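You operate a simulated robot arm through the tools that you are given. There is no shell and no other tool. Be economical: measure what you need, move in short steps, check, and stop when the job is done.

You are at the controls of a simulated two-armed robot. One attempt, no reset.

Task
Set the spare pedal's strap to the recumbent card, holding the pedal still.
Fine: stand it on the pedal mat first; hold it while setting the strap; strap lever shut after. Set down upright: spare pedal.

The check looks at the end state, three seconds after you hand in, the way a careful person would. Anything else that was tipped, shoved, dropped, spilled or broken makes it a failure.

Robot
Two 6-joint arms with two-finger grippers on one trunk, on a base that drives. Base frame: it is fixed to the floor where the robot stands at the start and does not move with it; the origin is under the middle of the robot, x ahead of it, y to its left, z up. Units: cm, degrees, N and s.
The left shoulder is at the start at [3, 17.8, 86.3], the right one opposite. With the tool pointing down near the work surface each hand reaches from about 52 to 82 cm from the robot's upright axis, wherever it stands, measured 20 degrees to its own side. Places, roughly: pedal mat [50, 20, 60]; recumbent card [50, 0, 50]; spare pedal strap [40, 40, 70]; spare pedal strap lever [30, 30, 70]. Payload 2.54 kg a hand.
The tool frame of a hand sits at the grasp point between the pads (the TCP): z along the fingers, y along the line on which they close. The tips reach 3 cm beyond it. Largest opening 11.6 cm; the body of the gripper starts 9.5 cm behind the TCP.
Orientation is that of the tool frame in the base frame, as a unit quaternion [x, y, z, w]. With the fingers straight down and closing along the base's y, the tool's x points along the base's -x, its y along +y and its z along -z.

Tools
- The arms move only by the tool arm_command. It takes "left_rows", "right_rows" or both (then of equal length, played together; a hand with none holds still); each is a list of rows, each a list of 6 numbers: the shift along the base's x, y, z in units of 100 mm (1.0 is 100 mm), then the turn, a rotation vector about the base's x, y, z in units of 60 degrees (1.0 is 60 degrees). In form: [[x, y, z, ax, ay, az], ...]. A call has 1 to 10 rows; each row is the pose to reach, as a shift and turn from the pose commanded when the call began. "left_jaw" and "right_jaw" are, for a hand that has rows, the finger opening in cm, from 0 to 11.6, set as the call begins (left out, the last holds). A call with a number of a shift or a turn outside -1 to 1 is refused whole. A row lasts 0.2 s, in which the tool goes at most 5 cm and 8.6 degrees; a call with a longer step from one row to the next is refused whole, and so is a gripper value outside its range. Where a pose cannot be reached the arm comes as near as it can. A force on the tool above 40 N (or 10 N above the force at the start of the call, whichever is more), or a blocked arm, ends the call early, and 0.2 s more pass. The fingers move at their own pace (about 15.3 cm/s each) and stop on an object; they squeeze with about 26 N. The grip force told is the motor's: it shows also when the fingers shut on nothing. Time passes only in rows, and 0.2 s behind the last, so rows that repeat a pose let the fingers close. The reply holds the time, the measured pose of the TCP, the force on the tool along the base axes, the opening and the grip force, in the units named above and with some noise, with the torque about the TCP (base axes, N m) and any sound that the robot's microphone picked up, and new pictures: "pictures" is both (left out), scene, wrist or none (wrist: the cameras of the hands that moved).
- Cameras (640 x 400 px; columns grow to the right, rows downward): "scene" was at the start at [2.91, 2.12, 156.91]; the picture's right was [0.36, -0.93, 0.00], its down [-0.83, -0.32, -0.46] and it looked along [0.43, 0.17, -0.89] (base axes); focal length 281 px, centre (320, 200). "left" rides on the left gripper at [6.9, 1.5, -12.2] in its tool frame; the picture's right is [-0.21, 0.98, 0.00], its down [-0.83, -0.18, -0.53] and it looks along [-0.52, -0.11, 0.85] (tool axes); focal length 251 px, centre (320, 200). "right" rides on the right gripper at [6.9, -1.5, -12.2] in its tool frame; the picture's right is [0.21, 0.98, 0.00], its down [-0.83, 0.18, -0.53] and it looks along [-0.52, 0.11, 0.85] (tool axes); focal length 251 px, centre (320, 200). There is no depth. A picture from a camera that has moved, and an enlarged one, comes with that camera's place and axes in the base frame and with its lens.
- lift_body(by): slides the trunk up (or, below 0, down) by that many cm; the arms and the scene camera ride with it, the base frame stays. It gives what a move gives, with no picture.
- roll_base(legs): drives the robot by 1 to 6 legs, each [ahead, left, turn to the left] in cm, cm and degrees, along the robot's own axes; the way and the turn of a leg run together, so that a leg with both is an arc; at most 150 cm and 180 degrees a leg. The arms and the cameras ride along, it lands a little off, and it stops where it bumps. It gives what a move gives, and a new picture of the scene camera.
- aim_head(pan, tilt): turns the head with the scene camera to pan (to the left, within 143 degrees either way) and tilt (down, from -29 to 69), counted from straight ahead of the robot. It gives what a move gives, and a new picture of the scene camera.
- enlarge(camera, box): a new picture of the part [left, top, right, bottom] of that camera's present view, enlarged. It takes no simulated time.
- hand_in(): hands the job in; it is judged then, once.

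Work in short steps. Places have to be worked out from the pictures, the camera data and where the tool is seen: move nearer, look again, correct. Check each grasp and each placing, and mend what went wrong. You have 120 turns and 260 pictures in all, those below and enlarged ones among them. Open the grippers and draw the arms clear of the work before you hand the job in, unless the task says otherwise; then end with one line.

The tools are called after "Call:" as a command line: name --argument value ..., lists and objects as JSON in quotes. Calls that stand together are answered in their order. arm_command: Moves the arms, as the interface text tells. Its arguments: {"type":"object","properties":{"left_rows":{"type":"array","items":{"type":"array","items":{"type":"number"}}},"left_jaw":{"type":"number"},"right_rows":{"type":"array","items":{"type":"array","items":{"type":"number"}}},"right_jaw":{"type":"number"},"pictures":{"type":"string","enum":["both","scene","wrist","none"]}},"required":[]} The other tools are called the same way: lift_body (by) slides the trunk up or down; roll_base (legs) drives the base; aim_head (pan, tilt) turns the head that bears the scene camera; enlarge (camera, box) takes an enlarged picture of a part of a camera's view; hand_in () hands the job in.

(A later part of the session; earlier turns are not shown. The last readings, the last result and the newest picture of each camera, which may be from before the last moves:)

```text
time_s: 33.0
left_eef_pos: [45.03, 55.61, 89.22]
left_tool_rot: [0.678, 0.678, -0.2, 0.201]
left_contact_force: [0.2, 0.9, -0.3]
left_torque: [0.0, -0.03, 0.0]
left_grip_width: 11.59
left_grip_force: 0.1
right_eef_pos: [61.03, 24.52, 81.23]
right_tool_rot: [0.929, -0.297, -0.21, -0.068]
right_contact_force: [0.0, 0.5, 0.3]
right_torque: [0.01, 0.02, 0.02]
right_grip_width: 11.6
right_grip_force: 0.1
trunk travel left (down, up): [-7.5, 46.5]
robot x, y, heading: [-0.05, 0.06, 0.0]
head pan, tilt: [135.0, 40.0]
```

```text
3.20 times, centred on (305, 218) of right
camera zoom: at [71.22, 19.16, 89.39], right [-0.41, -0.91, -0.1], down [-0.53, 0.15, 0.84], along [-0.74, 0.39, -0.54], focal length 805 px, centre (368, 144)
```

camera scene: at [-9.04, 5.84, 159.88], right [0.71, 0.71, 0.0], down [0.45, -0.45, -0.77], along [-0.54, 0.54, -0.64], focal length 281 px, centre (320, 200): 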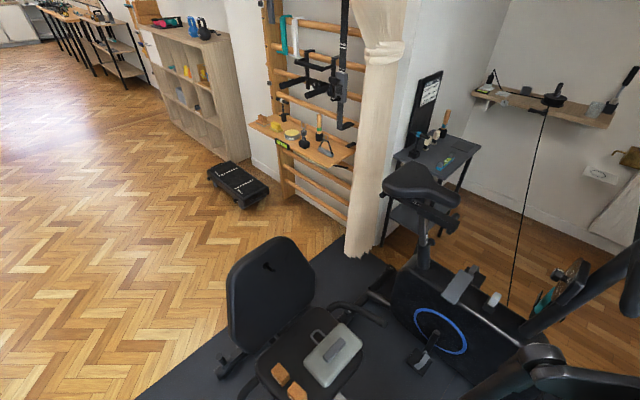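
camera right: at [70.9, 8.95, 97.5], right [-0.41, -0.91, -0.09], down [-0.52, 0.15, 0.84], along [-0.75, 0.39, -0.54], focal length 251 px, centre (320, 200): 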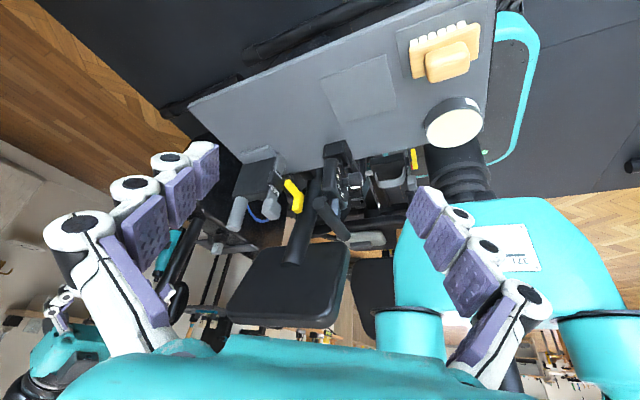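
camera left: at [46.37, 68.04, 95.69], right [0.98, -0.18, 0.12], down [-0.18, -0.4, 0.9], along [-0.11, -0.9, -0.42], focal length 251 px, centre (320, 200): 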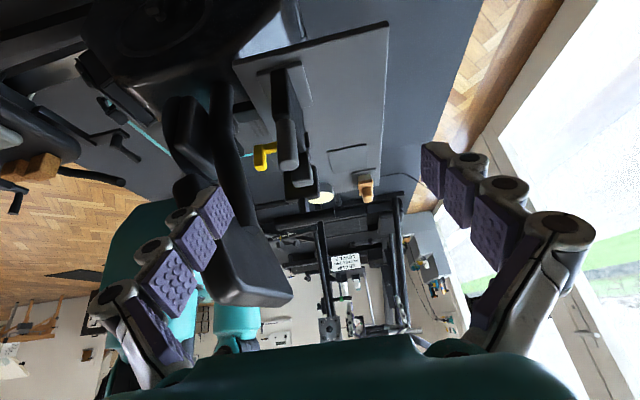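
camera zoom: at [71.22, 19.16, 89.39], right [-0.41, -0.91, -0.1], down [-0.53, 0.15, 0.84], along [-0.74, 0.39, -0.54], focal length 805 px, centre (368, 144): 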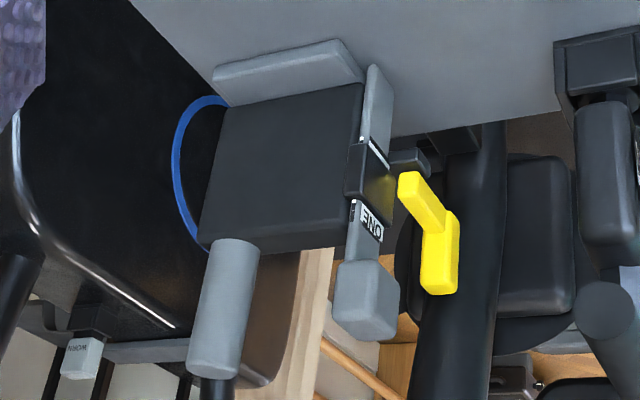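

The strap is a vertical grey strip in a black buckle, currently "ONE"; a grey cylinder (≈[40.2,42.3], z 72–78) tops the body as a holding grip. Table z≈62.3; mat centre ≈[47.7,16.3]. I withdraw the right hand and bring the left to a tilted pre-grasp above the cylinder.

Call:
arm_command --left_rows '[[-0.12, -0.22, -0.16, 0, 0, 0], [-0.24, -0.45, -0.32, 0, 0, 0], [-0.36, -0.68, -0.5, 0, 0, 0], [-0.48, -0.9, -0.65, 0, 0, 0], [-0.48, -0.9, -0.65, 0, 0, 0]]' --right_rows '[[0, -0.2, 0.2, 0, 0, 0], [0, -0.4, 0.4, 0, 0, 0], [0, -0.6, 0.6, 0, 0, 0], [0, -0.8, 0.8, 0, 0, 0], [0, -1.0, 0.8, 0, 0, 0]]' --left_jaw 6 --pictures "wrist"

Call:
enlarge --camera "left" --box '[200, 50, 440, 250]'

Call:
aim_head --pan 30 --tilt 60

```text
time_s: 34.1
left_eef_pos: [40.11, 46.22, 82.84]
left_tool_rot: [0.678, 0.678, -0.201, 0.201]
left_contact_force: [-0.5, 1.4, 0.4]
left_torque: [0.0, 0.0, -0.06]
left_grip_width: 5.99
left_grip_force: 0.1
right_eef_pos: [60.79, 14.49, 89.39]
right_tool_rot: [0.929, -0.297, -0.21, -0.069]
right_contact_force: [0.6, 0.0, 1.5]
right_torque: [-0.02, -0.01, 0.01]
right_grip_width: 11.64
right_grip_force: 0.1
trunk travel left (down, up): [-7.5, 46.5]
robot x, y, heading: [0.08, 0.32, 0.3]
head pan, tilt: [135.0, 40.0]
camera right: at [70.84, 9.01, 97.52], right [-0.41, -0.91, -0.1], down [-0.53, 0.15, 0.84], along [-0.75, 0.39, -0.54], focal length 251 px, centre (320, 200)
camera left: at [41.5, 58.8, 89.22], right [0.98, -0.18, 0.12], down [-0.18, -0.4, 0.9], along [-0.11, -0.9, -0.42], focal length 251 px, centre (320, 200)
```

right: 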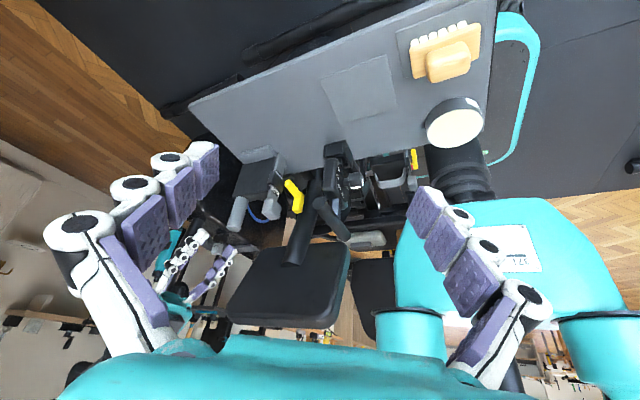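
left: 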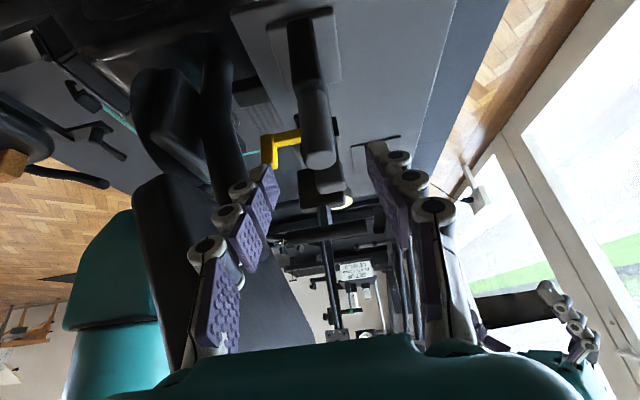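

```text
2.00 times, centred on (320, 150) of left
camera zoom: at [41.5, 58.8, 89.22], right [0.98, -0.18, 0.12], down [-0.18, -0.4, 0.9], along [-0.11, -0.9, -0.42], focal length 503 px, centre (320, 300)
```

zoom: 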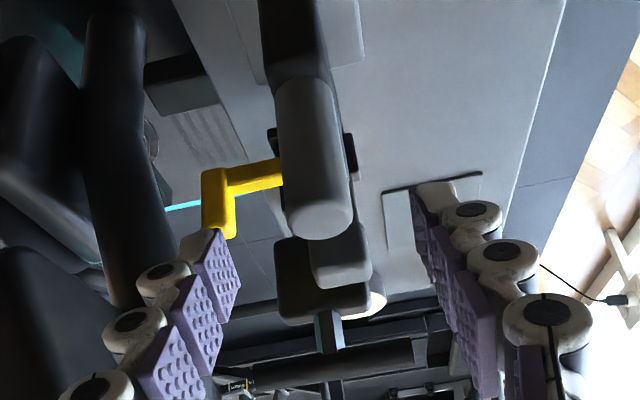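

```text
time_s: 36.0
left_eef_pos: [40.03, 46.36, 82.7]
left_tool_rot: [0.678, 0.677, -0.202, 0.201]
left_contact_force: [-0.1, -0.1, 0.1]
left_torque: [0.0, -0.01, 0.02]
left_grip_width: 6.0
left_grip_force: 0.2
right_eef_pos: [60.73, 14.47, 89.49]
right_tool_rot: [0.929, -0.297, -0.21, -0.069]
right_contact_force: [0.7, -0.5, 0.2]
right_torque: [-0.02, 0.0, 0.02]
right_grip_width: 11.6
right_grip_force: 0.1
trunk travel left (down, up): [-7.5, 46.5]
robot x, y, heading: [0.08, 0.09, 0.1]
head pan, tilt: [30.0, 60.0]
camera scene: at [2.75, 3.17, 157.2], right [0.5, -0.87, 0.0], down [-0.75, -0.43, -0.5], along [0.43, 0.25, -0.87], focal length 281 px, centre (320, 200)
```

scene: 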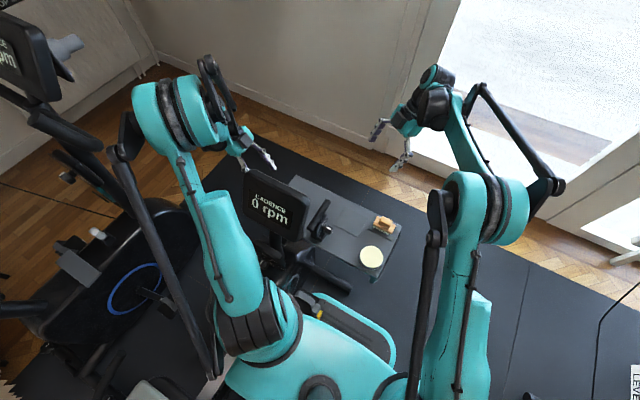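

Cylinder lies at x≈39.9, y≈42.2. I advance along the tool axis.

Call:
arm_command --left_rows '[[0, -0.1, -0.18, 0, 0, 0], [0, -0.2, -0.35, 0, 0, 0], [0, -0.3, -0.52, 0, 0, 0], [-0.01, -0.4, -0.68, 0, 0, 0], [-0.01, -0.4, -0.68, 0, 0, 0]]' --pictures "wrist"

Call:
enlarge --camera "right" --box '[200, 130, 360, 270]'

```text
time_s: 37.2
left_eef_pos: [39.85, 42.42, 76.04]
left_tool_rot: [0.678, 0.678, -0.201, 0.201]
left_contact_force: [0.5, -0.9, -0.4]
left_torque: [0.01, 0.02, 0.01]
left_grip_width: 5.98
left_grip_force: 0.2
right_eef_pos: [60.72, 14.43, 89.42]
right_tool_rot: [0.929, -0.297, -0.21, -0.069]
right_contact_force: [1.5, 0.6, -0.1]
right_torque: [0.0, -0.02, -0.01]
right_grip_width: 11.59
right_grip_force: 0.1
trunk travel left (down, up): [-7.5, 46.5]
robot x, y, heading: [0.02, 0.31, -0.1]
head pan, tilt: [30.0, 60.0]
camera left: at [41.39, 54.98, 82.46], right [0.98, -0.18, 0.12], down [-0.18, -0.4, 0.9], along [-0.11, -0.9, -0.42], focal length 251 px, centre (320, 200)
```

left: 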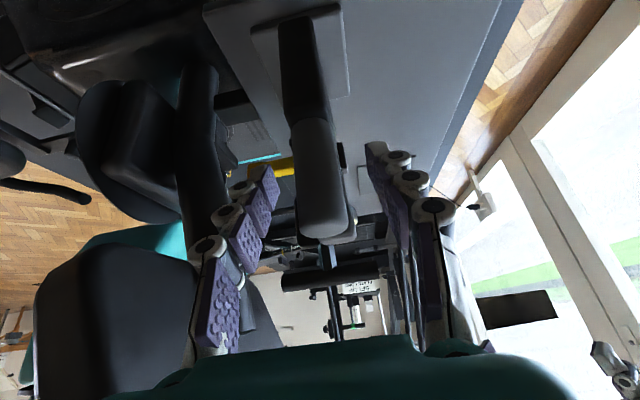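

```text
2.86 times, centred on (280, 200) of right
camera zoom: at [70.83, 9.07, 97.53], right [-0.41, -0.91, -0.1], down [-0.53, 0.15, 0.84], along [-0.74, 0.39, -0.54], focal length 718 px, centre (434, 200)
```

zoom: 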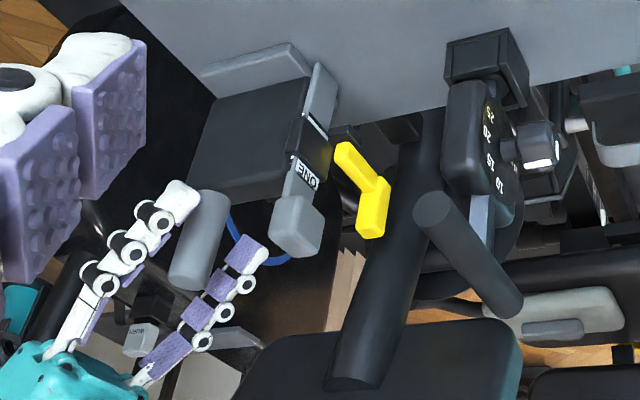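

Fingers straddle the cylinder. Close and check.

Call:
arm_command --left_rows '[[0, 0, 0, 0, 0, 0], [0, 0, 0, 0, 0, 0], [0, 0, 0, 0, 0, 0]]' --left_jaw 0 --pictures "none"

Call:
arm_command --left_rows '[[0, 0, 0.1, 0, 0, 0], [0, 0, 0.2, 0, 0, 0], [0, 0, 0.3, 0, 0, 0]]' --pictures "none"

Call:
enlarge --camera "right" --box '[200, 130, 360, 270]'

```text
time_s: 38.0
left_eef_pos: [39.96, 42.49, 76.04]
left_tool_rot: [0.678, 0.678, -0.201, 0.201]
left_contact_force: [0.1, 0.8, 0.1]
left_torque: [0.03, 0.0, -0.02]
left_grip_width: 2.41
left_grip_force: 25.6
right_eef_pos: [60.74, 14.6, 89.41]
right_tool_rot: [0.929, -0.297, -0.21, -0.068]
right_contact_force: [0.3, -0.6, 0.4]
right_torque: [0.03, -0.01, 0.02]
right_grip_width: 11.62
right_grip_force: 0.1
trunk travel left (down, up): [-7.5, 46.5]
robot x, y, heading: [0.09, -0.13, 0.3]
head pan, tilt: [30.0, 60.0]
```

```text
time_s: 38.8
left_eef_pos: [39.91, 42.48, 79.0]
left_tool_rot: [0.678, 0.678, -0.201, 0.2]
left_contact_force: [0.0, 0.4, -3.0]
left_torque: [0.08, 0.0, 0.01]
left_grip_width: 2.43
left_grip_force: 25.9
right_eef_pos: [60.69, 14.42, 89.46]
right_tool_rot: [0.929, -0.297, -0.209, -0.068]
right_contact_force: [0.8, 0.8, 0.0]
right_torque: [0.01, 0.01, -0.02]
right_grip_width: 11.56
right_grip_force: 0.0
trunk travel left (down, up): [-7.5, 46.5]
robot x, y, heading: [-0.27, 0.27, -0.1]
head pan, tilt: [30.0, 60.0]
```

```text
2.86 times, centred on (280, 200) of right
camera zoom: at [70.84, 9.07, 97.52], right [-0.41, -0.91, -0.1], down [-0.53, 0.15, 0.84], along [-0.75, 0.39, -0.54], focal length 718 px, centre (434, 200)
```

zoom: 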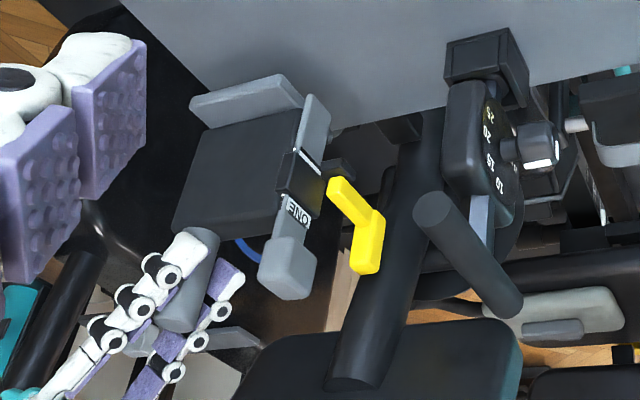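

Pedal lifted cleanly (≈0.3 kg). Lift further and retract the right hand to the right.

Call:
arm_command --left_rows '[[0.0, 0, 0.3, 0, 0, 0], [0.1, 0, 0.6, 0, 0, 0], [0.4, 0, 0.9, 0, 0, 0], [0.7, 0, 1.0, 0, 0, 0], [0.9, 0, 1.0, 0, 0, 0], [0.95, 0, 1.0, 0, 0, 0]]' --right_rows '[[0, -0.3, 0, 0, 0, 0], [0, -0.6, 0, 0, 0, 0], [0, -0.9, 0, 0, 0, 0], [0, -1, 0, 0, 0, 0], [0, -1, 0, 0, 0, 0], [0, -1, 0, 0, 0, 0]]' --pictures "none"

Call:
arm_command --left_rows '[[0, -0.2, 0, 0, 0, 0], [0, -0.4, 0, 0, 0, 0], [0, -0.6, 0, 0, 0, 0], [0, -0.8, 0, 0, 0, 0], [0, -1.0, 0, 0, 0, 0]]' --right_rows '[[0, -0.3, 0, 0, 0, 0], [0, -0.6, 0, 0, 0, 0], [0, -0.9, 0, 0, 0, 0], [0, -1, 0, 0, 0, 0], [0, -1, 0, 0, 0, 0]]' --pictures "both"

```text
time_s: 40.2
left_eef_pos: [49.6, 42.59, 88.91]
left_tool_rot: [0.678, 0.678, -0.201, 0.201]
left_contact_force: [0.9, 0.4, -3.6]
left_torque: [0.09, -0.01, 0.01]
left_grip_width: 2.47
left_grip_force: 25.8
right_eef_pos: [60.67, 4.54, 89.31]
right_tool_rot: [0.929, -0.297, -0.209, -0.07]
right_contact_force: [0.1, -0.2, 1.5]
right_torque: [-0.01, 0.03, -0.02]
right_grip_width: 11.59
right_grip_force: 0.1
trunk travel left (down, up): [-7.5, 46.5]
robot x, y, heading: [-0.2, 0.26, 0.3]
head pan, tilt: [30.0, 60.0]
```

```text
time_s: 41.4
left_eef_pos: [49.3, 32.64, 88.97]
left_tool_rot: [0.678, 0.678, -0.201, 0.201]
left_contact_force: [0.8, -1.0, -4.8]
left_torque: [0.14, 0.0, 0.01]
left_grip_width: 2.47
left_grip_force: 25.5
right_eef_pos: [60.86, -5.72, 89.48]
right_tool_rot: [0.929, -0.298, -0.21, -0.07]
right_contact_force: [-0.1, 0.4, -0.2]
right_torque: [-0.01, 0.0, 0.03]
right_grip_width: 11.61
right_grip_force: 0.1
trunk travel left (down, up): [-7.5, 46.5]
robot x, y, heading: [-0.19, -0.41, -0.1]
head pan, tilt: [30.0, 60.0]
camera scene: at [2.76, 3.11, 157.2], right [0.5, -0.87, 0.0], down [-0.75, -0.43, -0.5], along [0.43, 0.25, -0.87], focal length 281 px, centre (320, 200)
camera right: at [70.93, -11.16, 97.51], right [-0.41, -0.91, -0.1], down [-0.53, 0.15, 0.84], along [-0.74, 0.39, -0.54], focal length 251 px, centre (320, 200)
camera left: at [50.75, 45.04, 95.46], right [0.98, -0.18, 0.12], down [-0.18, -0.4, 0.9], along [-0.11, -0.9, -0.43], focal length 251 px, centre (320, 200)
```

scene: 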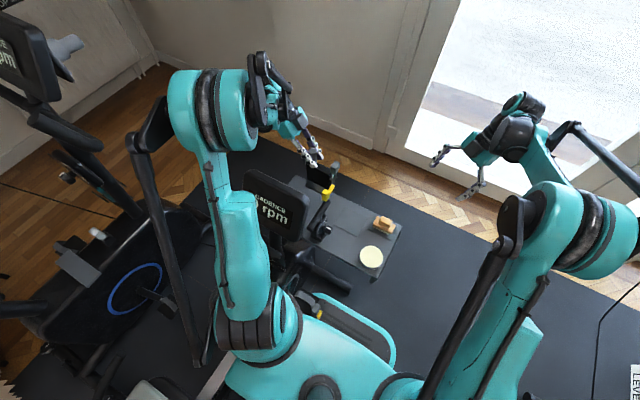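
right: 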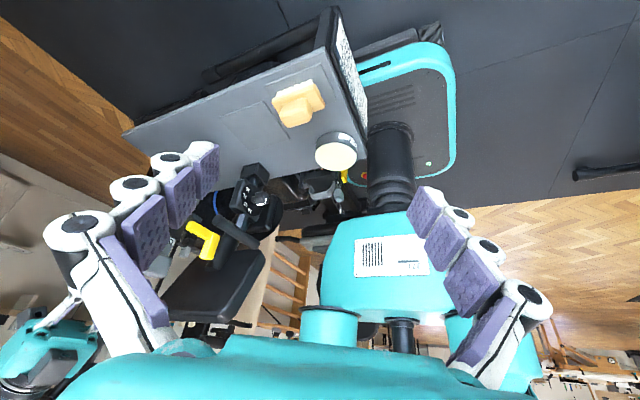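
left: 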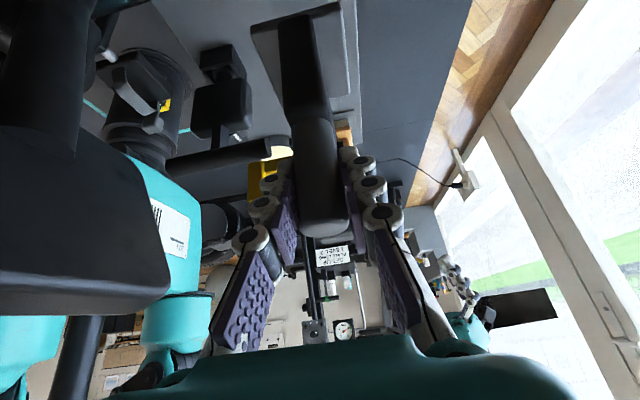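

Carry on toward the mat, staying high.

Call:
arm_command --left_rows '[[0, -0.25, 0, 0, 0, 0], [0, -0.5, 0, 0, 0, 0], [0, -0.75, 0, 0, 0, 0], [0, -1.0, 0, 0, 0, 0], [0, -1.0, 0, 0, 0, 0]]' --pictures "none"

Call:
arm_command --left_rows '[[0, -0.2, 0, 0, 0, 0], [-0.1, -0.38, 0, 0, 0, 0], [-0.15, -0.38, 0, 0, 0, 0]]' --pictures "wrist"

Call:
enlarge --camera "right" --box '[120, 30, 360, 240]'

```text
time_s: 42.6
left_eef_pos: [49.35, 22.66, 88.77]
left_tool_rot: [0.678, 0.678, -0.202, 0.201]
left_contact_force: [-0.3, -0.5, -3.2]
left_torque: [0.1, 0.01, -0.03]
left_grip_width: 2.45
left_grip_force: 26.1
right_eef_pos: [60.81, -5.67, 89.37]
right_tool_rot: [0.929, -0.297, -0.209, -0.069]
right_contact_force: [-0.7, -0.7, 0.6]
right_torque: [-0.01, 0.01, 0.0]
right_grip_width: 11.64
right_grip_force: 0.0
trunk travel left (down, up): [-7.5, 46.5]
robot x, y, heading: [-0.14, 0.24, -0.0]
head pan, tilt: [30.0, 60.0]
```

```text
time_s: 43.4
left_eef_pos: [47.95, 18.75, 88.95]
left_tool_rot: [0.678, 0.678, -0.201, 0.201]
left_contact_force: [-0.5, 0.3, -3.4]
left_torque: [0.11, -0.03, 0.0]
left_grip_width: 2.44
left_grip_force: 26.1
right_eef_pos: [60.8, -5.61, 89.28]
right_tool_rot: [0.929, -0.297, -0.211, -0.07]
right_contact_force: [-0.3, -0.6, 0.7]
right_torque: [0.02, 0.01, -0.01]
right_grip_width: 11.61
right_grip_force: 0.0
trunk travel left (down, up): [-7.5, 46.5]
robot x, y, heading: [-0.12, 0.04, 0.0]
head pan, tilt: [30.0, 60.0]
camera left: at [49.39, 31.29, 95.37], right [0.98, -0.18, 0.12], down [-0.18, -0.4, 0.9], along [-0.11, -0.9, -0.42], focal length 251 px, centre (320, 200)
```

left: 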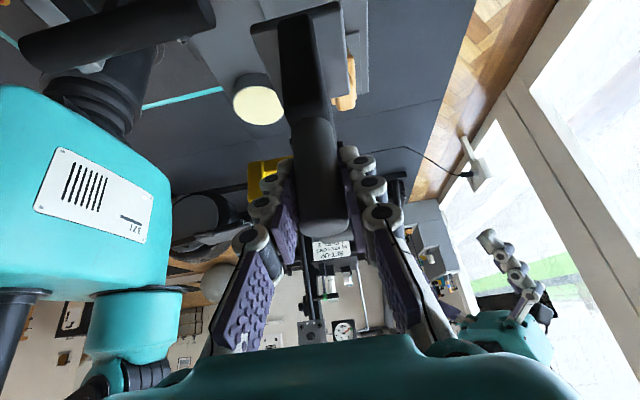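

```text
1.90 times, centred on (240, 135) of right
camera zoom: at [70.95, -11.08, 97.5], right [-0.41, -0.91, -0.1], down [-0.53, 0.15, 0.84], along [-0.75, 0.39, -0.54], focal length 479 px, centre (472, 324)
```

zoom: 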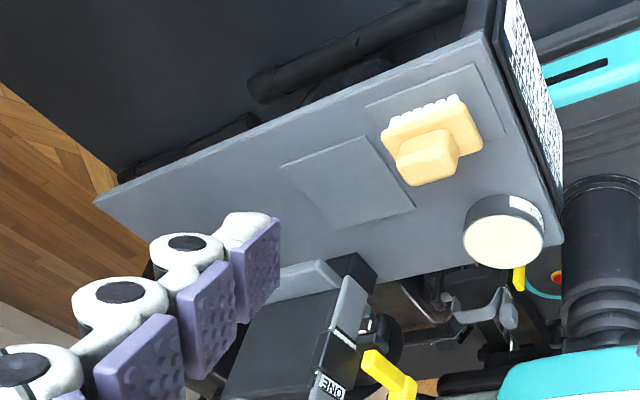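

Mat centre computed at [48.0,16.05,62.5], pedal base centred over it. Lower.

Call:
arm_command --left_rows '[[0, 0, -0.3, 0, 0, 0], [0, 0, -0.6, 0, 0, 0], [0, 0, -0.8, 0, 0, 0], [0, 0, -1.0, 0, 0, 0]]' --pictures "none"

Call:
arm_command --left_rows '[[-0.01, -0.01, -0.1, 0, 0, 0], [-0.01, -0.01, -0.2, 0, 0, 0], [-0.01, -0.01, -0.23, 0, 0, 0]]' --pictures "both"

Call:
enlarge --camera "right" --box '[120, 60, 360, 240]'

```text
time_s: 44.4
left_eef_pos: [48.05, 18.73, 78.95]
left_tool_rot: [0.678, 0.678, -0.201, 0.201]
left_contact_force: [0.1, -0.4, -3.4]
left_torque: [0.05, -0.01, 0.03]
left_grip_width: 2.43
left_grip_force: 26.3
right_eef_pos: [60.81, -5.67, 89.42]
right_tool_rot: [0.929, -0.296, -0.211, -0.069]
right_contact_force: [0.2, 0.3, 0.2]
right_torque: [0.01, 0.01, 0.04]
right_grip_width: 11.6
right_grip_force: 0.1
trunk travel left (down, up): [-7.5, 46.5]
robot x, y, heading: [-0.03, -0.04, -0.0]
head pan, tilt: [30.0, 60.0]
```

```text
time_s: 45.2
left_eef_pos: [47.92, 18.62, 76.71]
left_tool_rot: [0.678, 0.678, -0.2, 0.201]
left_contact_force: [0.2, 0.1, -3.3]
left_torque: [0.1, 0.02, 0.01]
left_grip_width: 2.45
left_grip_force: 25.8
right_eef_pos: [60.73, -5.78, 89.42]
right_tool_rot: [0.929, -0.297, -0.21, -0.069]
right_contact_force: [-0.1, -0.2, 0.2]
right_torque: [0.02, -0.03, 0.0]
right_grip_width: 11.61
right_grip_force: 0.0
trunk travel left (down, up): [-7.5, 46.5]
robot x, y, heading: [-0.16, 0.2, -0.3]
head pan, tilt: [30.0, 60.0]
camera scene: at [2.79, 3.16, 157.2], right [0.5, -0.87, 0.0], down [-0.75, -0.43, -0.5], along [0.43, 0.25, -0.87], focal length 281 px, centre (320, 200)
camera left: at [49.37, 31.11, 83.14], right [0.98, -0.18, 0.12], down [-0.18, -0.4, 0.9], along [-0.11, -0.9, -0.42], focal length 251 px, centre (320, 200)
```

scene: 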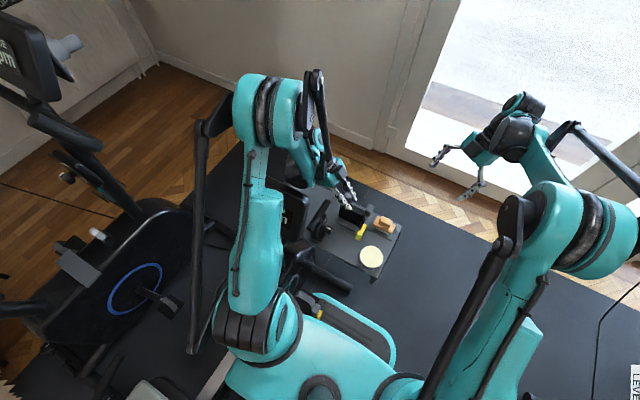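
left: 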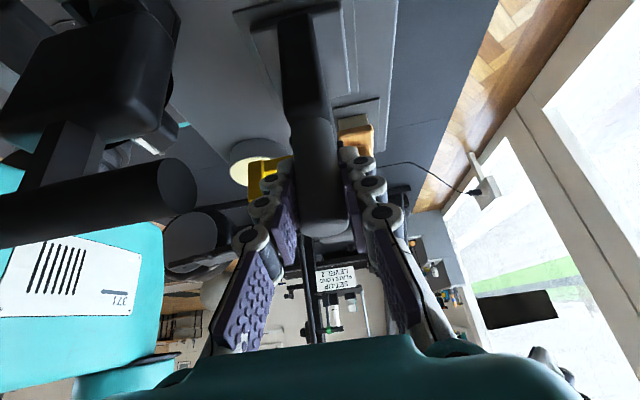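

```text
2.22 times, centred on (240, 150) of right
camera zoom: at [70.95, -11.09, 97.5], right [-0.41, -0.91, -0.1], down [-0.53, 0.15, 0.84], along [-0.75, 0.39, -0.54], focal length 559 px, centre (498, 311)
```

zoom: 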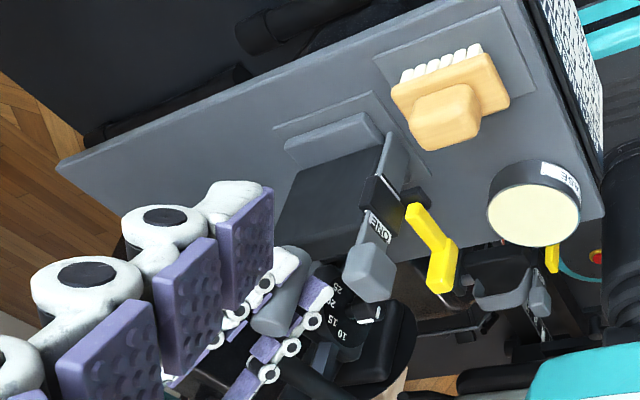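

Still carrying ~3.3 N; lower a little more until contact.

Call:
arm_command --left_rows '[[0, 0, -0.02, 0, 0, 0], [0, 0, -0.04, 0, 0, 0], [0, 0, -0.04, 0, 0, 0]]' --pictures "none"

Call:
arm_command --left_rows '[[0, 0, -0.01, 0, 0, 0], [0, 0, -0.02, 0, 0, 0], [0, 0, -0.02, 0, 0, 0]]' --pictures "none"

```text
time_s: 46.0
left_eef_pos: [47.88, 18.77, 76.35]
left_tool_rot: [0.678, 0.678, -0.2, 0.203]
left_contact_force: [7.5, 17.8, 33.6]
left_torque: [0.24, -0.13, 0.06]
left_grip_width: 2.45
left_grip_force: 25.6
right_eef_pos: [60.69, -5.6, 89.51]
right_tool_rot: [0.929, -0.297, -0.209, -0.07]
right_contact_force: [-0.7, 0.2, 0.9]
right_torque: [0.0, 0.03, -0.03]
right_grip_width: 11.61
right_grip_force: 0.1
trunk travel left (down, up): [-7.5, 46.5]
robot x, y, heading: [-0.29, 0.32, 0.1]
head pan, tilt: [30.0, 60.0]
```

```text
time_s: 46.8
left_eef_pos: [47.89, 18.65, 76.12]
left_tool_rot: [0.678, 0.677, -0.201, 0.201]
left_contact_force: [12.8, 9.0, 39.9]
left_torque: [0.16, -0.39, -0.02]
left_grip_width: 2.54
left_grip_force: 26.5
right_eef_pos: [60.62, -5.76, 89.46]
right_tool_rot: [0.929, -0.297, -0.209, -0.07]
right_contact_force: [-0.4, -0.4, 0.9]
right_torque: [-0.02, 0.02, 0.0]
right_grip_width: 11.62
right_grip_force: 0.1
trunk travel left (down, up): [-7.5, 46.5]
robot x, y, heading: [-0.1, -0.31, -0.0]
head pan, tilt: [30.0, 60.0]
```

Contact firmly made (40 N down); ease up and regrip so the pedal stands freely.

Call:
arm_command --left_rows '[[0, 0, 0.02, 0, 0, 0], [0, 0, 0.03, 0, 0, 0], [0, 0, 0.03, 0, 0, 0]]' --pictures "none"

Call:
arm_command --left_rows '[[0, 0, 0, 0, 0, 0], [0, 0, 0, 0, 0, 0]]' --left_jaw 3.4 --pictures "wrist"

Call:
enlarge --camera "right" --box '[180, 80, 320, 220]'

```text
time_s: 47.6
left_eef_pos: [47.89, 18.48, 76.28]
left_tool_rot: [0.678, 0.678, -0.201, 0.2]
left_contact_force: [-0.2, -0.7, -3.5]
left_torque: [0.07, -0.04, 0.03]
left_grip_width: 2.42
left_grip_force: 25.5
right_eef_pos: [60.7, -5.64, 89.33]
right_tool_rot: [0.929, -0.296, -0.21, -0.068]
right_contact_force: [0.5, -0.3, 0.7]
right_torque: [0.02, -0.02, 0.02]
right_grip_width: 11.59
right_grip_force: 0.0
trunk travel left (down, up): [-7.5, 46.5]
robot x, y, heading: [-0.02, -0.23, -0.2]
head pan, tilt: [30.0, 60.0]
```

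```text
time_s: 48.2
left_eef_pos: [47.89, 18.53, 76.3]
left_tool_rot: [0.678, 0.678, -0.201, 0.201]
left_contact_force: [0.5, -1.5, 0.1]
left_torque: [0.01, 0.0, -0.02]
left_grip_width: 3.37
left_grip_force: 0.2
right_eef_pos: [60.76, -5.72, 89.32]
right_tool_rot: [0.929, -0.297, -0.21, -0.069]
right_contact_force: [0.6, -0.6, 0.8]
right_torque: [-0.03, 0.01, -0.01]
right_grip_width: 11.59
right_grip_force: 0.0
trunk travel left (down, up): [-7.5, 46.5]
robot x, y, heading: [-0.17, -0.18, 0.1]
head pan, tilt: [30.0, 60.0]
camera left: at [49.39, 31.04, 82.78], right [0.98, -0.18, 0.12], down [-0.18, -0.4, 0.9], along [-0.11, -0.9, -0.42], focal length 251 px, centre (320, 200)
```

left: 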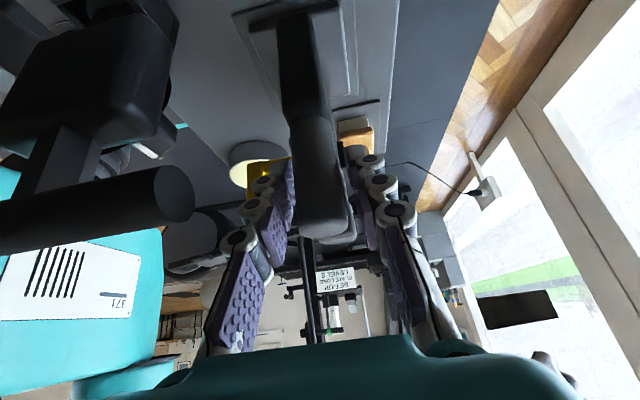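

```text
2.86 times, centred on (250, 150) of right
camera zoom: at [70.92, -11.1, 97.52], right [-0.41, -0.91, -0.1], down [-0.53, 0.15, 0.84], along [-0.75, 0.39, -0.54], focal length 718 px, centre (520, 343)
```

zoom: 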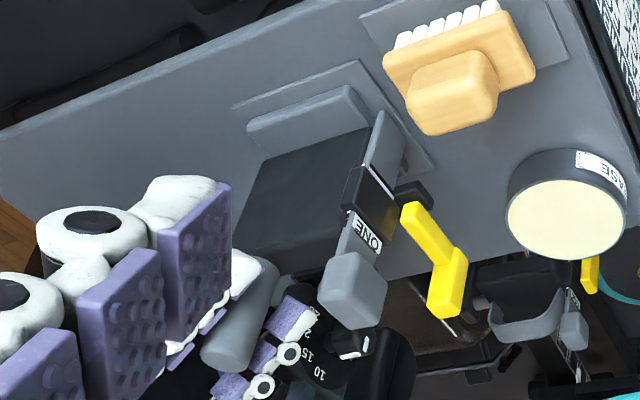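

The pedal stands on the mat. I regrip it and swing the right camera round to view the strap face from −y.

Call:
arm_command --left_rows '[[0, 0, 0, 0, 0, 0], [0, 0, 0, 0, 0, 0], [0, 0, 0, 0, 0, 0], [0, 0, 0, 0, 0, 0], [0, 0, 0, 0, 0, 0], [0, 0, 0, 0, 0, 0], [0, 0, 0, 0, 0, 0], [0, 0, 0, 0, 0, 0]]' --right_rows '[[-0.15, -0.1, -0.1, 0, 0, -0.13], [-0.3, -0.2, -0.2, 0, 0, -0.26], [-0.45, -0.2, -0.3, 0, 0, -0.39], [-0.6, -0.2, -0.4, 0, 0, -0.52], [-0.8, -0.2, -0.5, 0, 0, -0.65], [-1.0, -0.2, -0.6, 0, 0, -0.78], [-1.0, -0.2, -0.7, 0, 0, -0.9], [-1.0, -0.2, -0.8, 0, 0, -1.0]]' --left_jaw 0 --pictures "none"

Call:
enlarge --camera "right" --box '[160, 50, 480, 350]'

```text
time_s: 50.0
left_eef_pos: [48.1, 18.52, 76.35]
left_tool_rot: [0.678, 0.678, -0.201, 0.201]
left_contact_force: [-1.3, 0.9, 0.0]
left_torque: [0.06, 0.01, -0.03]
left_grip_width: 2.43
left_grip_force: 26.0
right_eef_pos: [50.74, -7.67, 81.36]
right_tool_rot: [-0.656, 0.722, 0.147, 0.165]
right_contact_force: [0.3, -0.5, 0.2]
right_torque: [0.06, 0.0, -0.01]
right_grip_width: 11.6
right_grip_force: 0.0
trunk travel left (down, up): [-7.5, 46.5]
robot x, y, heading: [0.37, 0.13, -0.1]
head pan, tilt: [30.0, 60.0]
```

```text
1.33 times, centred on (320, 200) of right
camera zoom: at [50.93, -19.2, 89.52], right [-0.99, -0.1, -0.1], down [-0.13, 0.53, 0.84], along [-0.03, 0.84, -0.54], focal length 335 px, centre (320, 200)
```

zoom: 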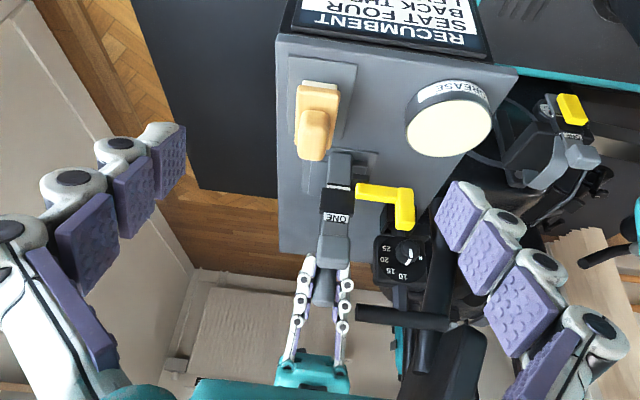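

Call:
enlarge --camera "right" --box '[290, 140, 410, 260]'

Call:
enlarge --camera "right" --box '[460, 100, 540, 180]'

```text
3.33 times, centred on (350, 200) of right
camera zoom: at [50.93, -19.2, 89.52], right [-0.99, -0.1, -0.1], down [-0.13, 0.53, 0.84], along [-0.03, 0.84, -0.54], focal length 838 px, centre (220, 200)
```

zoom: 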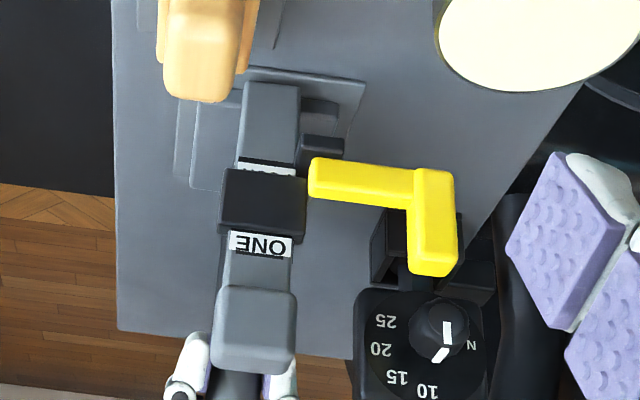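

```text
5.00 times, centred on (500, 140) of right
camera zoom: at [50.93, -19.2, 89.52], right [-0.99, -0.1, -0.1], down [-0.13, 0.53, 0.84], along [-0.03, 0.84, -0.54], focal length 1257 px, centre (-580, 500)
```

zoom: 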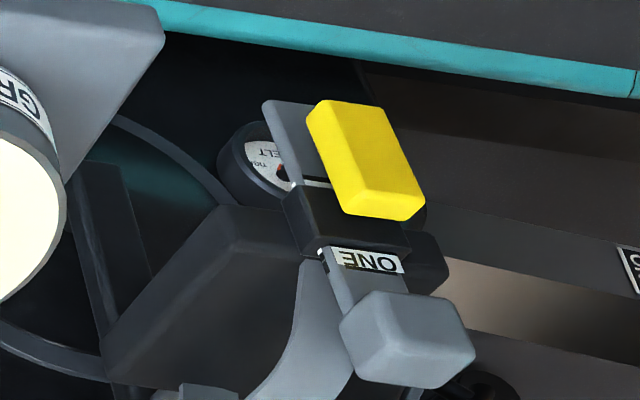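

The spare's lever sticks out to −x (seemingly open), whereas the bike's own pedal lever looks folded. I enlarge that for comparison.

Call:
enlarge --camera "scene" --box '[295, 285, 345, 325]'

Call:
enlarge --camera "scene" --box '[320, 190, 400, 260]'

```text
10.00 times, centred on (320, 305) of scene
camera zoom: at [2.76, 3.16, 157.2], right [0.5, -0.87, 0.0], down [-0.75, -0.43, -0.5], along [0.43, 0.25, -0.87], focal length 2810 px, centre (320, -850)
```

zoom: 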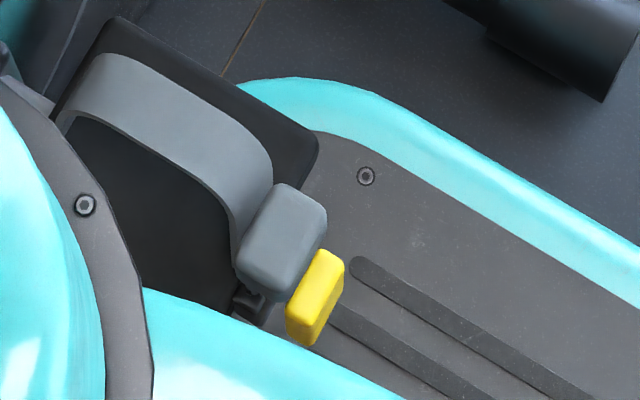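

```text
5.71 times, centred on (360, 225) of scene
camera zoom: at [2.76, 3.16, 157.2], right [0.5, -0.87, 0.0], down [-0.75, -0.43, -0.5], along [0.43, 0.25, -0.87], focal length 1606 px, centre (91, 57)
```

zoom: 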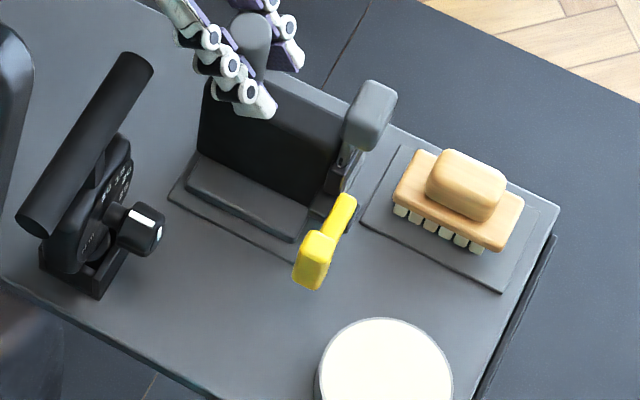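

I move the right camera toward the bike pedal for a better comparison view.

Call:
arm_command --right_rows '[[-0.3, 0, 0, 0, 0, -0.1], [-0.6, 0, 0, 0, 0, -0.1], [-0.9, 0, 0, 0, 0, -0.1], [-1.0, 0.1, -0.1, 0, 0, -0.1]]' --pictures "none"

Call:
enlarge --camera "right" --box '[340, 50, 540, 230]'

```text
time_s: 51.0
left_eef_pos: [47.96, 18.57, 76.46]
left_tool_rot: [0.678, 0.678, -0.201, 0.201]
left_contact_force: [-0.6, 0.1, 0.0]
left_torque: [0.03, 0.04, -0.04]
left_grip_width: 2.46
left_grip_force: 26.2
right_eef_pos: [40.56, -6.77, 80.47]
right_tool_rot: [-0.618, 0.755, 0.138, 0.172]
right_contact_force: [-0.6, 0.1, -0.1]
right_torque: [-0.01, -0.01, 0.02]
right_grip_width: 11.6
right_grip_force: 0.1
trunk travel left (down, up): [-7.5, 46.5]
robot x, y, heading: [0.43, -0.0, 0.1]
head pan, tilt: [30.0, 60.0]
```

```text
2.22 times, centred on (440, 140) of right
camera zoom: at [39.61, -18.15, 88.49], right [-1.0, 0.01, -0.1], down [-0.08, 0.54, 0.84], along [0.06, 0.84, -0.54], focal length 559 px, centre (53, 333)
```

zoom: 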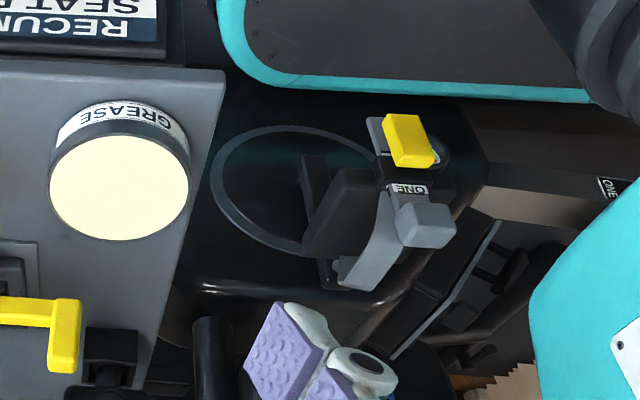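

Call:
enlarge --camera "right" --box '[440, 80, 510, 150]'

Call:
enlarge --camera "right" --box '[260, 130, 390, 260]'

```text
5.71 times, centred on (475, 115) of right
camera zoom: at [39.61, -18.15, 88.49], right [-1.0, 0.01, -0.1], down [-0.08, 0.54, 0.84], along [0.06, 0.84, -0.54], focal length 1437 px, centre (-566, 686)
```

zoom: 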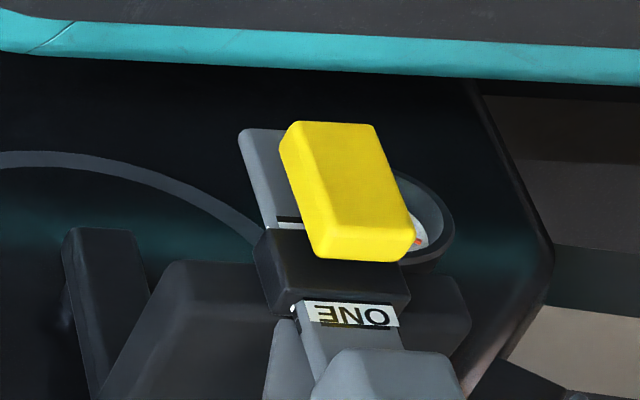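

```text
3.08 times, centred on (325, 195) of right
camera zoom: at [39.61, -18.15, 88.49], right [-1.0, 0.01, -0.1], down [-0.08, 0.54, 0.84], along [0.06, 0.84, -0.54], focal length 774 px, centre (305, 215)
```

zoom: 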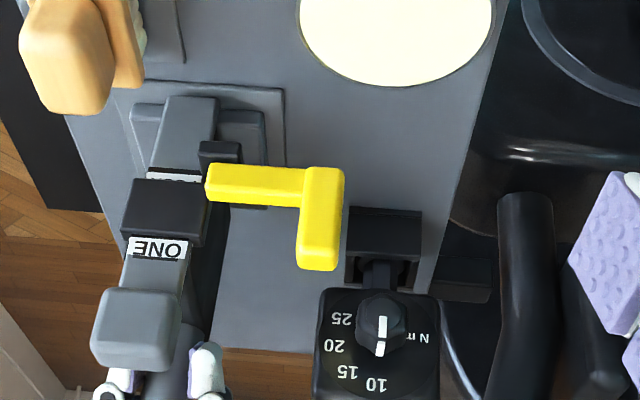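

The bike's lever points outward from its buckle while the spare's points sideways; which is shut is unclear, so I'll test by gently pulling the strap's end block. Block centre ≈[47.9,11,76]. First to a pre-grasp with the right hand.

Call:
arm_command --right_rows '[[0.1, 0.1, 0.2, 0, 0, 0.05], [0.3, 0.3, 0.4, 0, 0, 0.1], [0.5, 0.5, 0.4, 0, 0, 0.15], [0.73, 0.7, 0.4, 0, 0, 0.19]]' --right_jaw 5 --pictures "none"

Call:
arm_command --right_rows '[[0, 0.2, 0, 0, 0, 0], [0, 0.4, 0, 0, 0, 0], [0, 0.6, -0.1, 0, 0, 0], [0, 0.75, -0.19, 0, 0, 0]]' --pictures "wrist"

Call:
enlarge --camera "right" --box '[220, 80, 420, 240]'

```text
time_s: 52.0
left_eef_pos: [47.99, 18.6, 76.35]
left_tool_rot: [0.677, 0.678, -0.202, 0.202]
left_contact_force: [-1.0, -1.2, -0.2]
left_torque: [0.02, 0.0, -0.04]
left_grip_width: 2.42
left_grip_force: 26.0
right_eef_pos: [48.05, 0.63, 84.28]
right_tool_rot: [-0.689, 0.69, 0.155, 0.158]
right_contact_force: [0.5, 0.1, -0.1]
right_torque: [0.02, -0.02, 0.03]
right_grip_width: 4.98
right_grip_force: 0.1
trunk travel left (down, up): [-7.5, 46.5]
robot x, y, heading: [-0.28, -0.08, 0.2]
head pan, tilt: [30.0, 60.0]
```

```text
time_s: 53.0
left_eef_pos: [47.91, 18.61, 76.42]
left_tool_rot: [0.678, 0.678, -0.201, 0.201]
left_contact_force: [-0.5, -0.3, -0.1]
left_torque: [-0.15, 0.01, -0.06]
left_grip_width: 2.43
left_grip_force: 26.4
right_eef_pos: [48.01, 8.11, 82.36]
right_tool_rot: [-0.689, 0.69, 0.155, 0.157]
right_contact_force: [0.4, 0.5, -0.1]
right_torque: [0.0, -0.03, 0.02]
right_grip_width: 4.97
right_grip_force: 0.0
trunk travel left (down, up): [-7.5, 46.5]
robot x, y, heading: [0.03, -0.16, 0.0]
head pan, tilt: [30.0, 60.0]
camera right: at [49.41, -3.3, 90.45], right [-0.98, -0.19, -0.1], down [-0.18, 0.52, 0.84], along [-0.11, 0.84, -0.54], focal length 251 px, centre (320, 200)
```

right: 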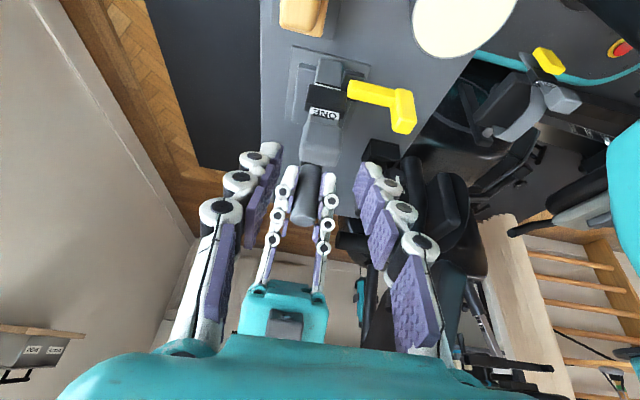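

```text
2.50 times, centred on (320, 160) of right
camera zoom: at [49.41, -3.3, 90.45], right [-0.98, -0.19, -0.1], down [-0.18, 0.52, 0.84], along [-0.11, 0.84, -0.54], focal length 629 px, centre (320, 300)
```

zoom: 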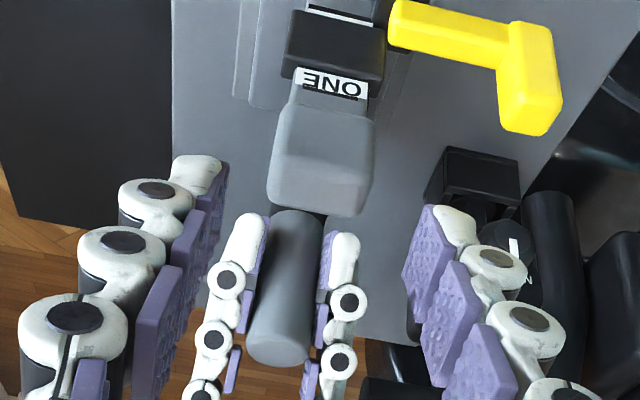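

Block centre ≈[48.1,11,76]. Advance and close on it.

Call:
arm_command --right_rows '[[0, 0.1, -0.2, 0, 0, 0], [0, 0.2, -0.4, 0, 0, 0], [0.01, 0.28, -0.59, 0, 0, 0], [0.01, 0.28, -0.59, 0, 0, 0]]' --pictures "wrist"

Call:
enlarge --camera "right" --box '[220, 60, 420, 240]'

```text
time_s: 54.0
left_eef_pos: [47.94, 18.57, 76.36]
left_tool_rot: [0.678, 0.678, -0.201, 0.201]
left_contact_force: [-1.0, 0.3, -0.7]
left_torque: [-0.05, 0.05, -0.03]
left_grip_width: 2.41
left_grip_force: 26.3
right_eef_pos: [48.1, 10.86, 76.65]
right_tool_rot: [-0.689, 0.69, 0.155, 0.158]
right_contact_force: [-0.1, 0.7, -0.2]
right_torque: [0.02, 0.0, 0.0]
right_grip_width: 4.99
right_grip_force: 0.1
trunk travel left (down, up): [-7.5, 46.5]
robot x, y, heading: [-0.26, -0.09, 0.2]
head pan, tilt: [30.0, 60.0]
camera right: at [49.63, -0.49, 84.72], right [-0.98, -0.19, -0.1], down [-0.18, 0.52, 0.84], along [-0.11, 0.84, -0.54], focal length 251 px, centre (320, 200)
```

right: 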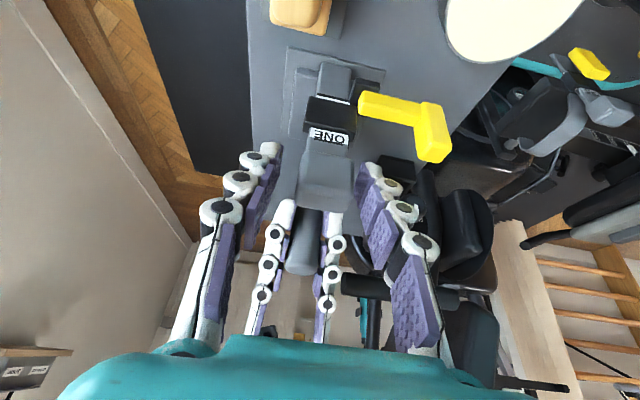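

```text
2.22 times, centred on (320, 150) of right
camera zoom: at [49.63, -0.49, 84.72], right [-0.98, -0.19, -0.1], down [-0.18, 0.52, 0.84], along [-0.11, 0.84, -0.54], focal length 559 px, centre (320, 311)
```

zoom: 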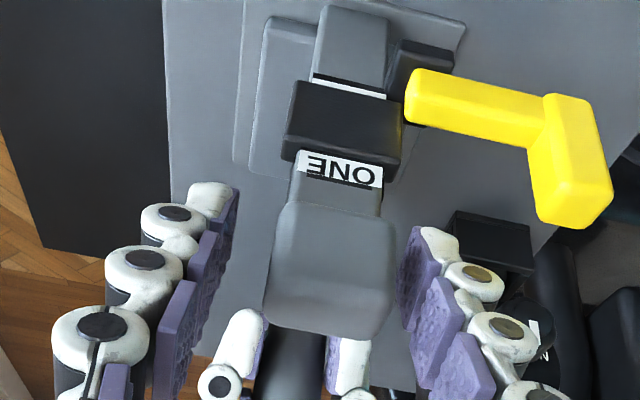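

Fingers straddle the block. Close and pull gently upward as a test.

Call:
arm_command --right_rows '[[0, 0, 0, 0, 0, 0], [0, 0, 0, 0, 0, 0]]' --right_jaw 0 --pictures "none"

Call:
arm_command --right_rows '[[0, 0, 0.02, 0, 0, 0], [0, 0, 0.04, 0, 0, 0], [0, 0, 0.04, 0, 0, 0]]' --pictures "none"

Call:
enlarge --camera "right" --box '[220, 60, 420, 240]'

```text
time_s: 54.6
left_eef_pos: [48.1, 18.72, 76.37]
left_tool_rot: [0.678, 0.678, -0.2, 0.201]
left_contact_force: [11.9, 0.4, 0.0]
left_torque: [-0.1, -0.15, 0.34]
left_grip_width: 2.42
left_grip_force: 25.8
right_eef_pos: [48.13, 10.98, 76.63]
right_tool_rot: [-0.689, 0.69, 0.156, 0.156]
right_contact_force: [-13.3, -1.0, -0.4]
right_torque: [-0.06, 0.3, 0.67]
right_grip_width: 3.09
right_grip_force: 26.1
trunk travel left (down, up): [-7.5, 46.5]
robot x, y, heading: [0.05, -0.18, 0.1]
head pan, tilt: [30.0, 60.0]
```

```text
time_s: 55.4
left_eef_pos: [47.95, 18.6, 76.34]
left_tool_rot: [0.678, 0.677, -0.202, 0.203]
left_contact_force: [7.1, -5.2, 15.6]
left_torque: [-0.72, -0.22, 0.15]
left_grip_width: 2.44
left_grip_force: 26.1
right_eef_pos: [48.13, 10.85, 77.08]
right_tool_rot: [-0.689, 0.69, 0.154, 0.158]
right_contact_force: [-7.5, 5.7, -15.1]
right_torque: [-0.58, 0.21, 0.49]
right_grip_width: 3.13
right_grip_force: 26.2
trunk travel left (down, up): [-7.5, 46.5]
robot x, y, heading: [-0.13, 0.21, -0.0]
head pan, tilt: [30.0, 60.0]
```

```text
2.22 times, centred on (320, 150) of right
camera zoom: at [49.65, -0.58, 85.09], right [-0.98, -0.19, -0.1], down [-0.18, 0.52, 0.84], along [-0.11, 0.84, -0.54], focal length 559 px, centre (320, 311)
```

zoom: 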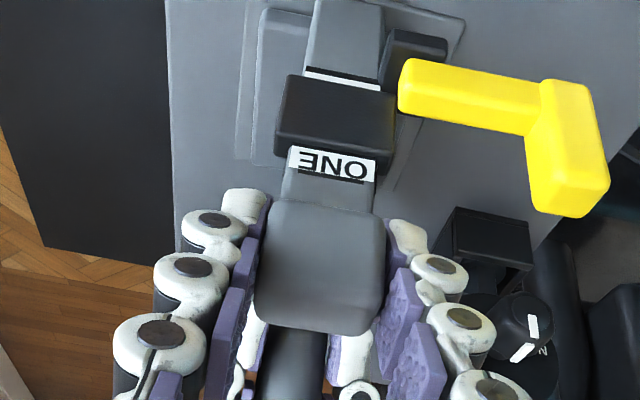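

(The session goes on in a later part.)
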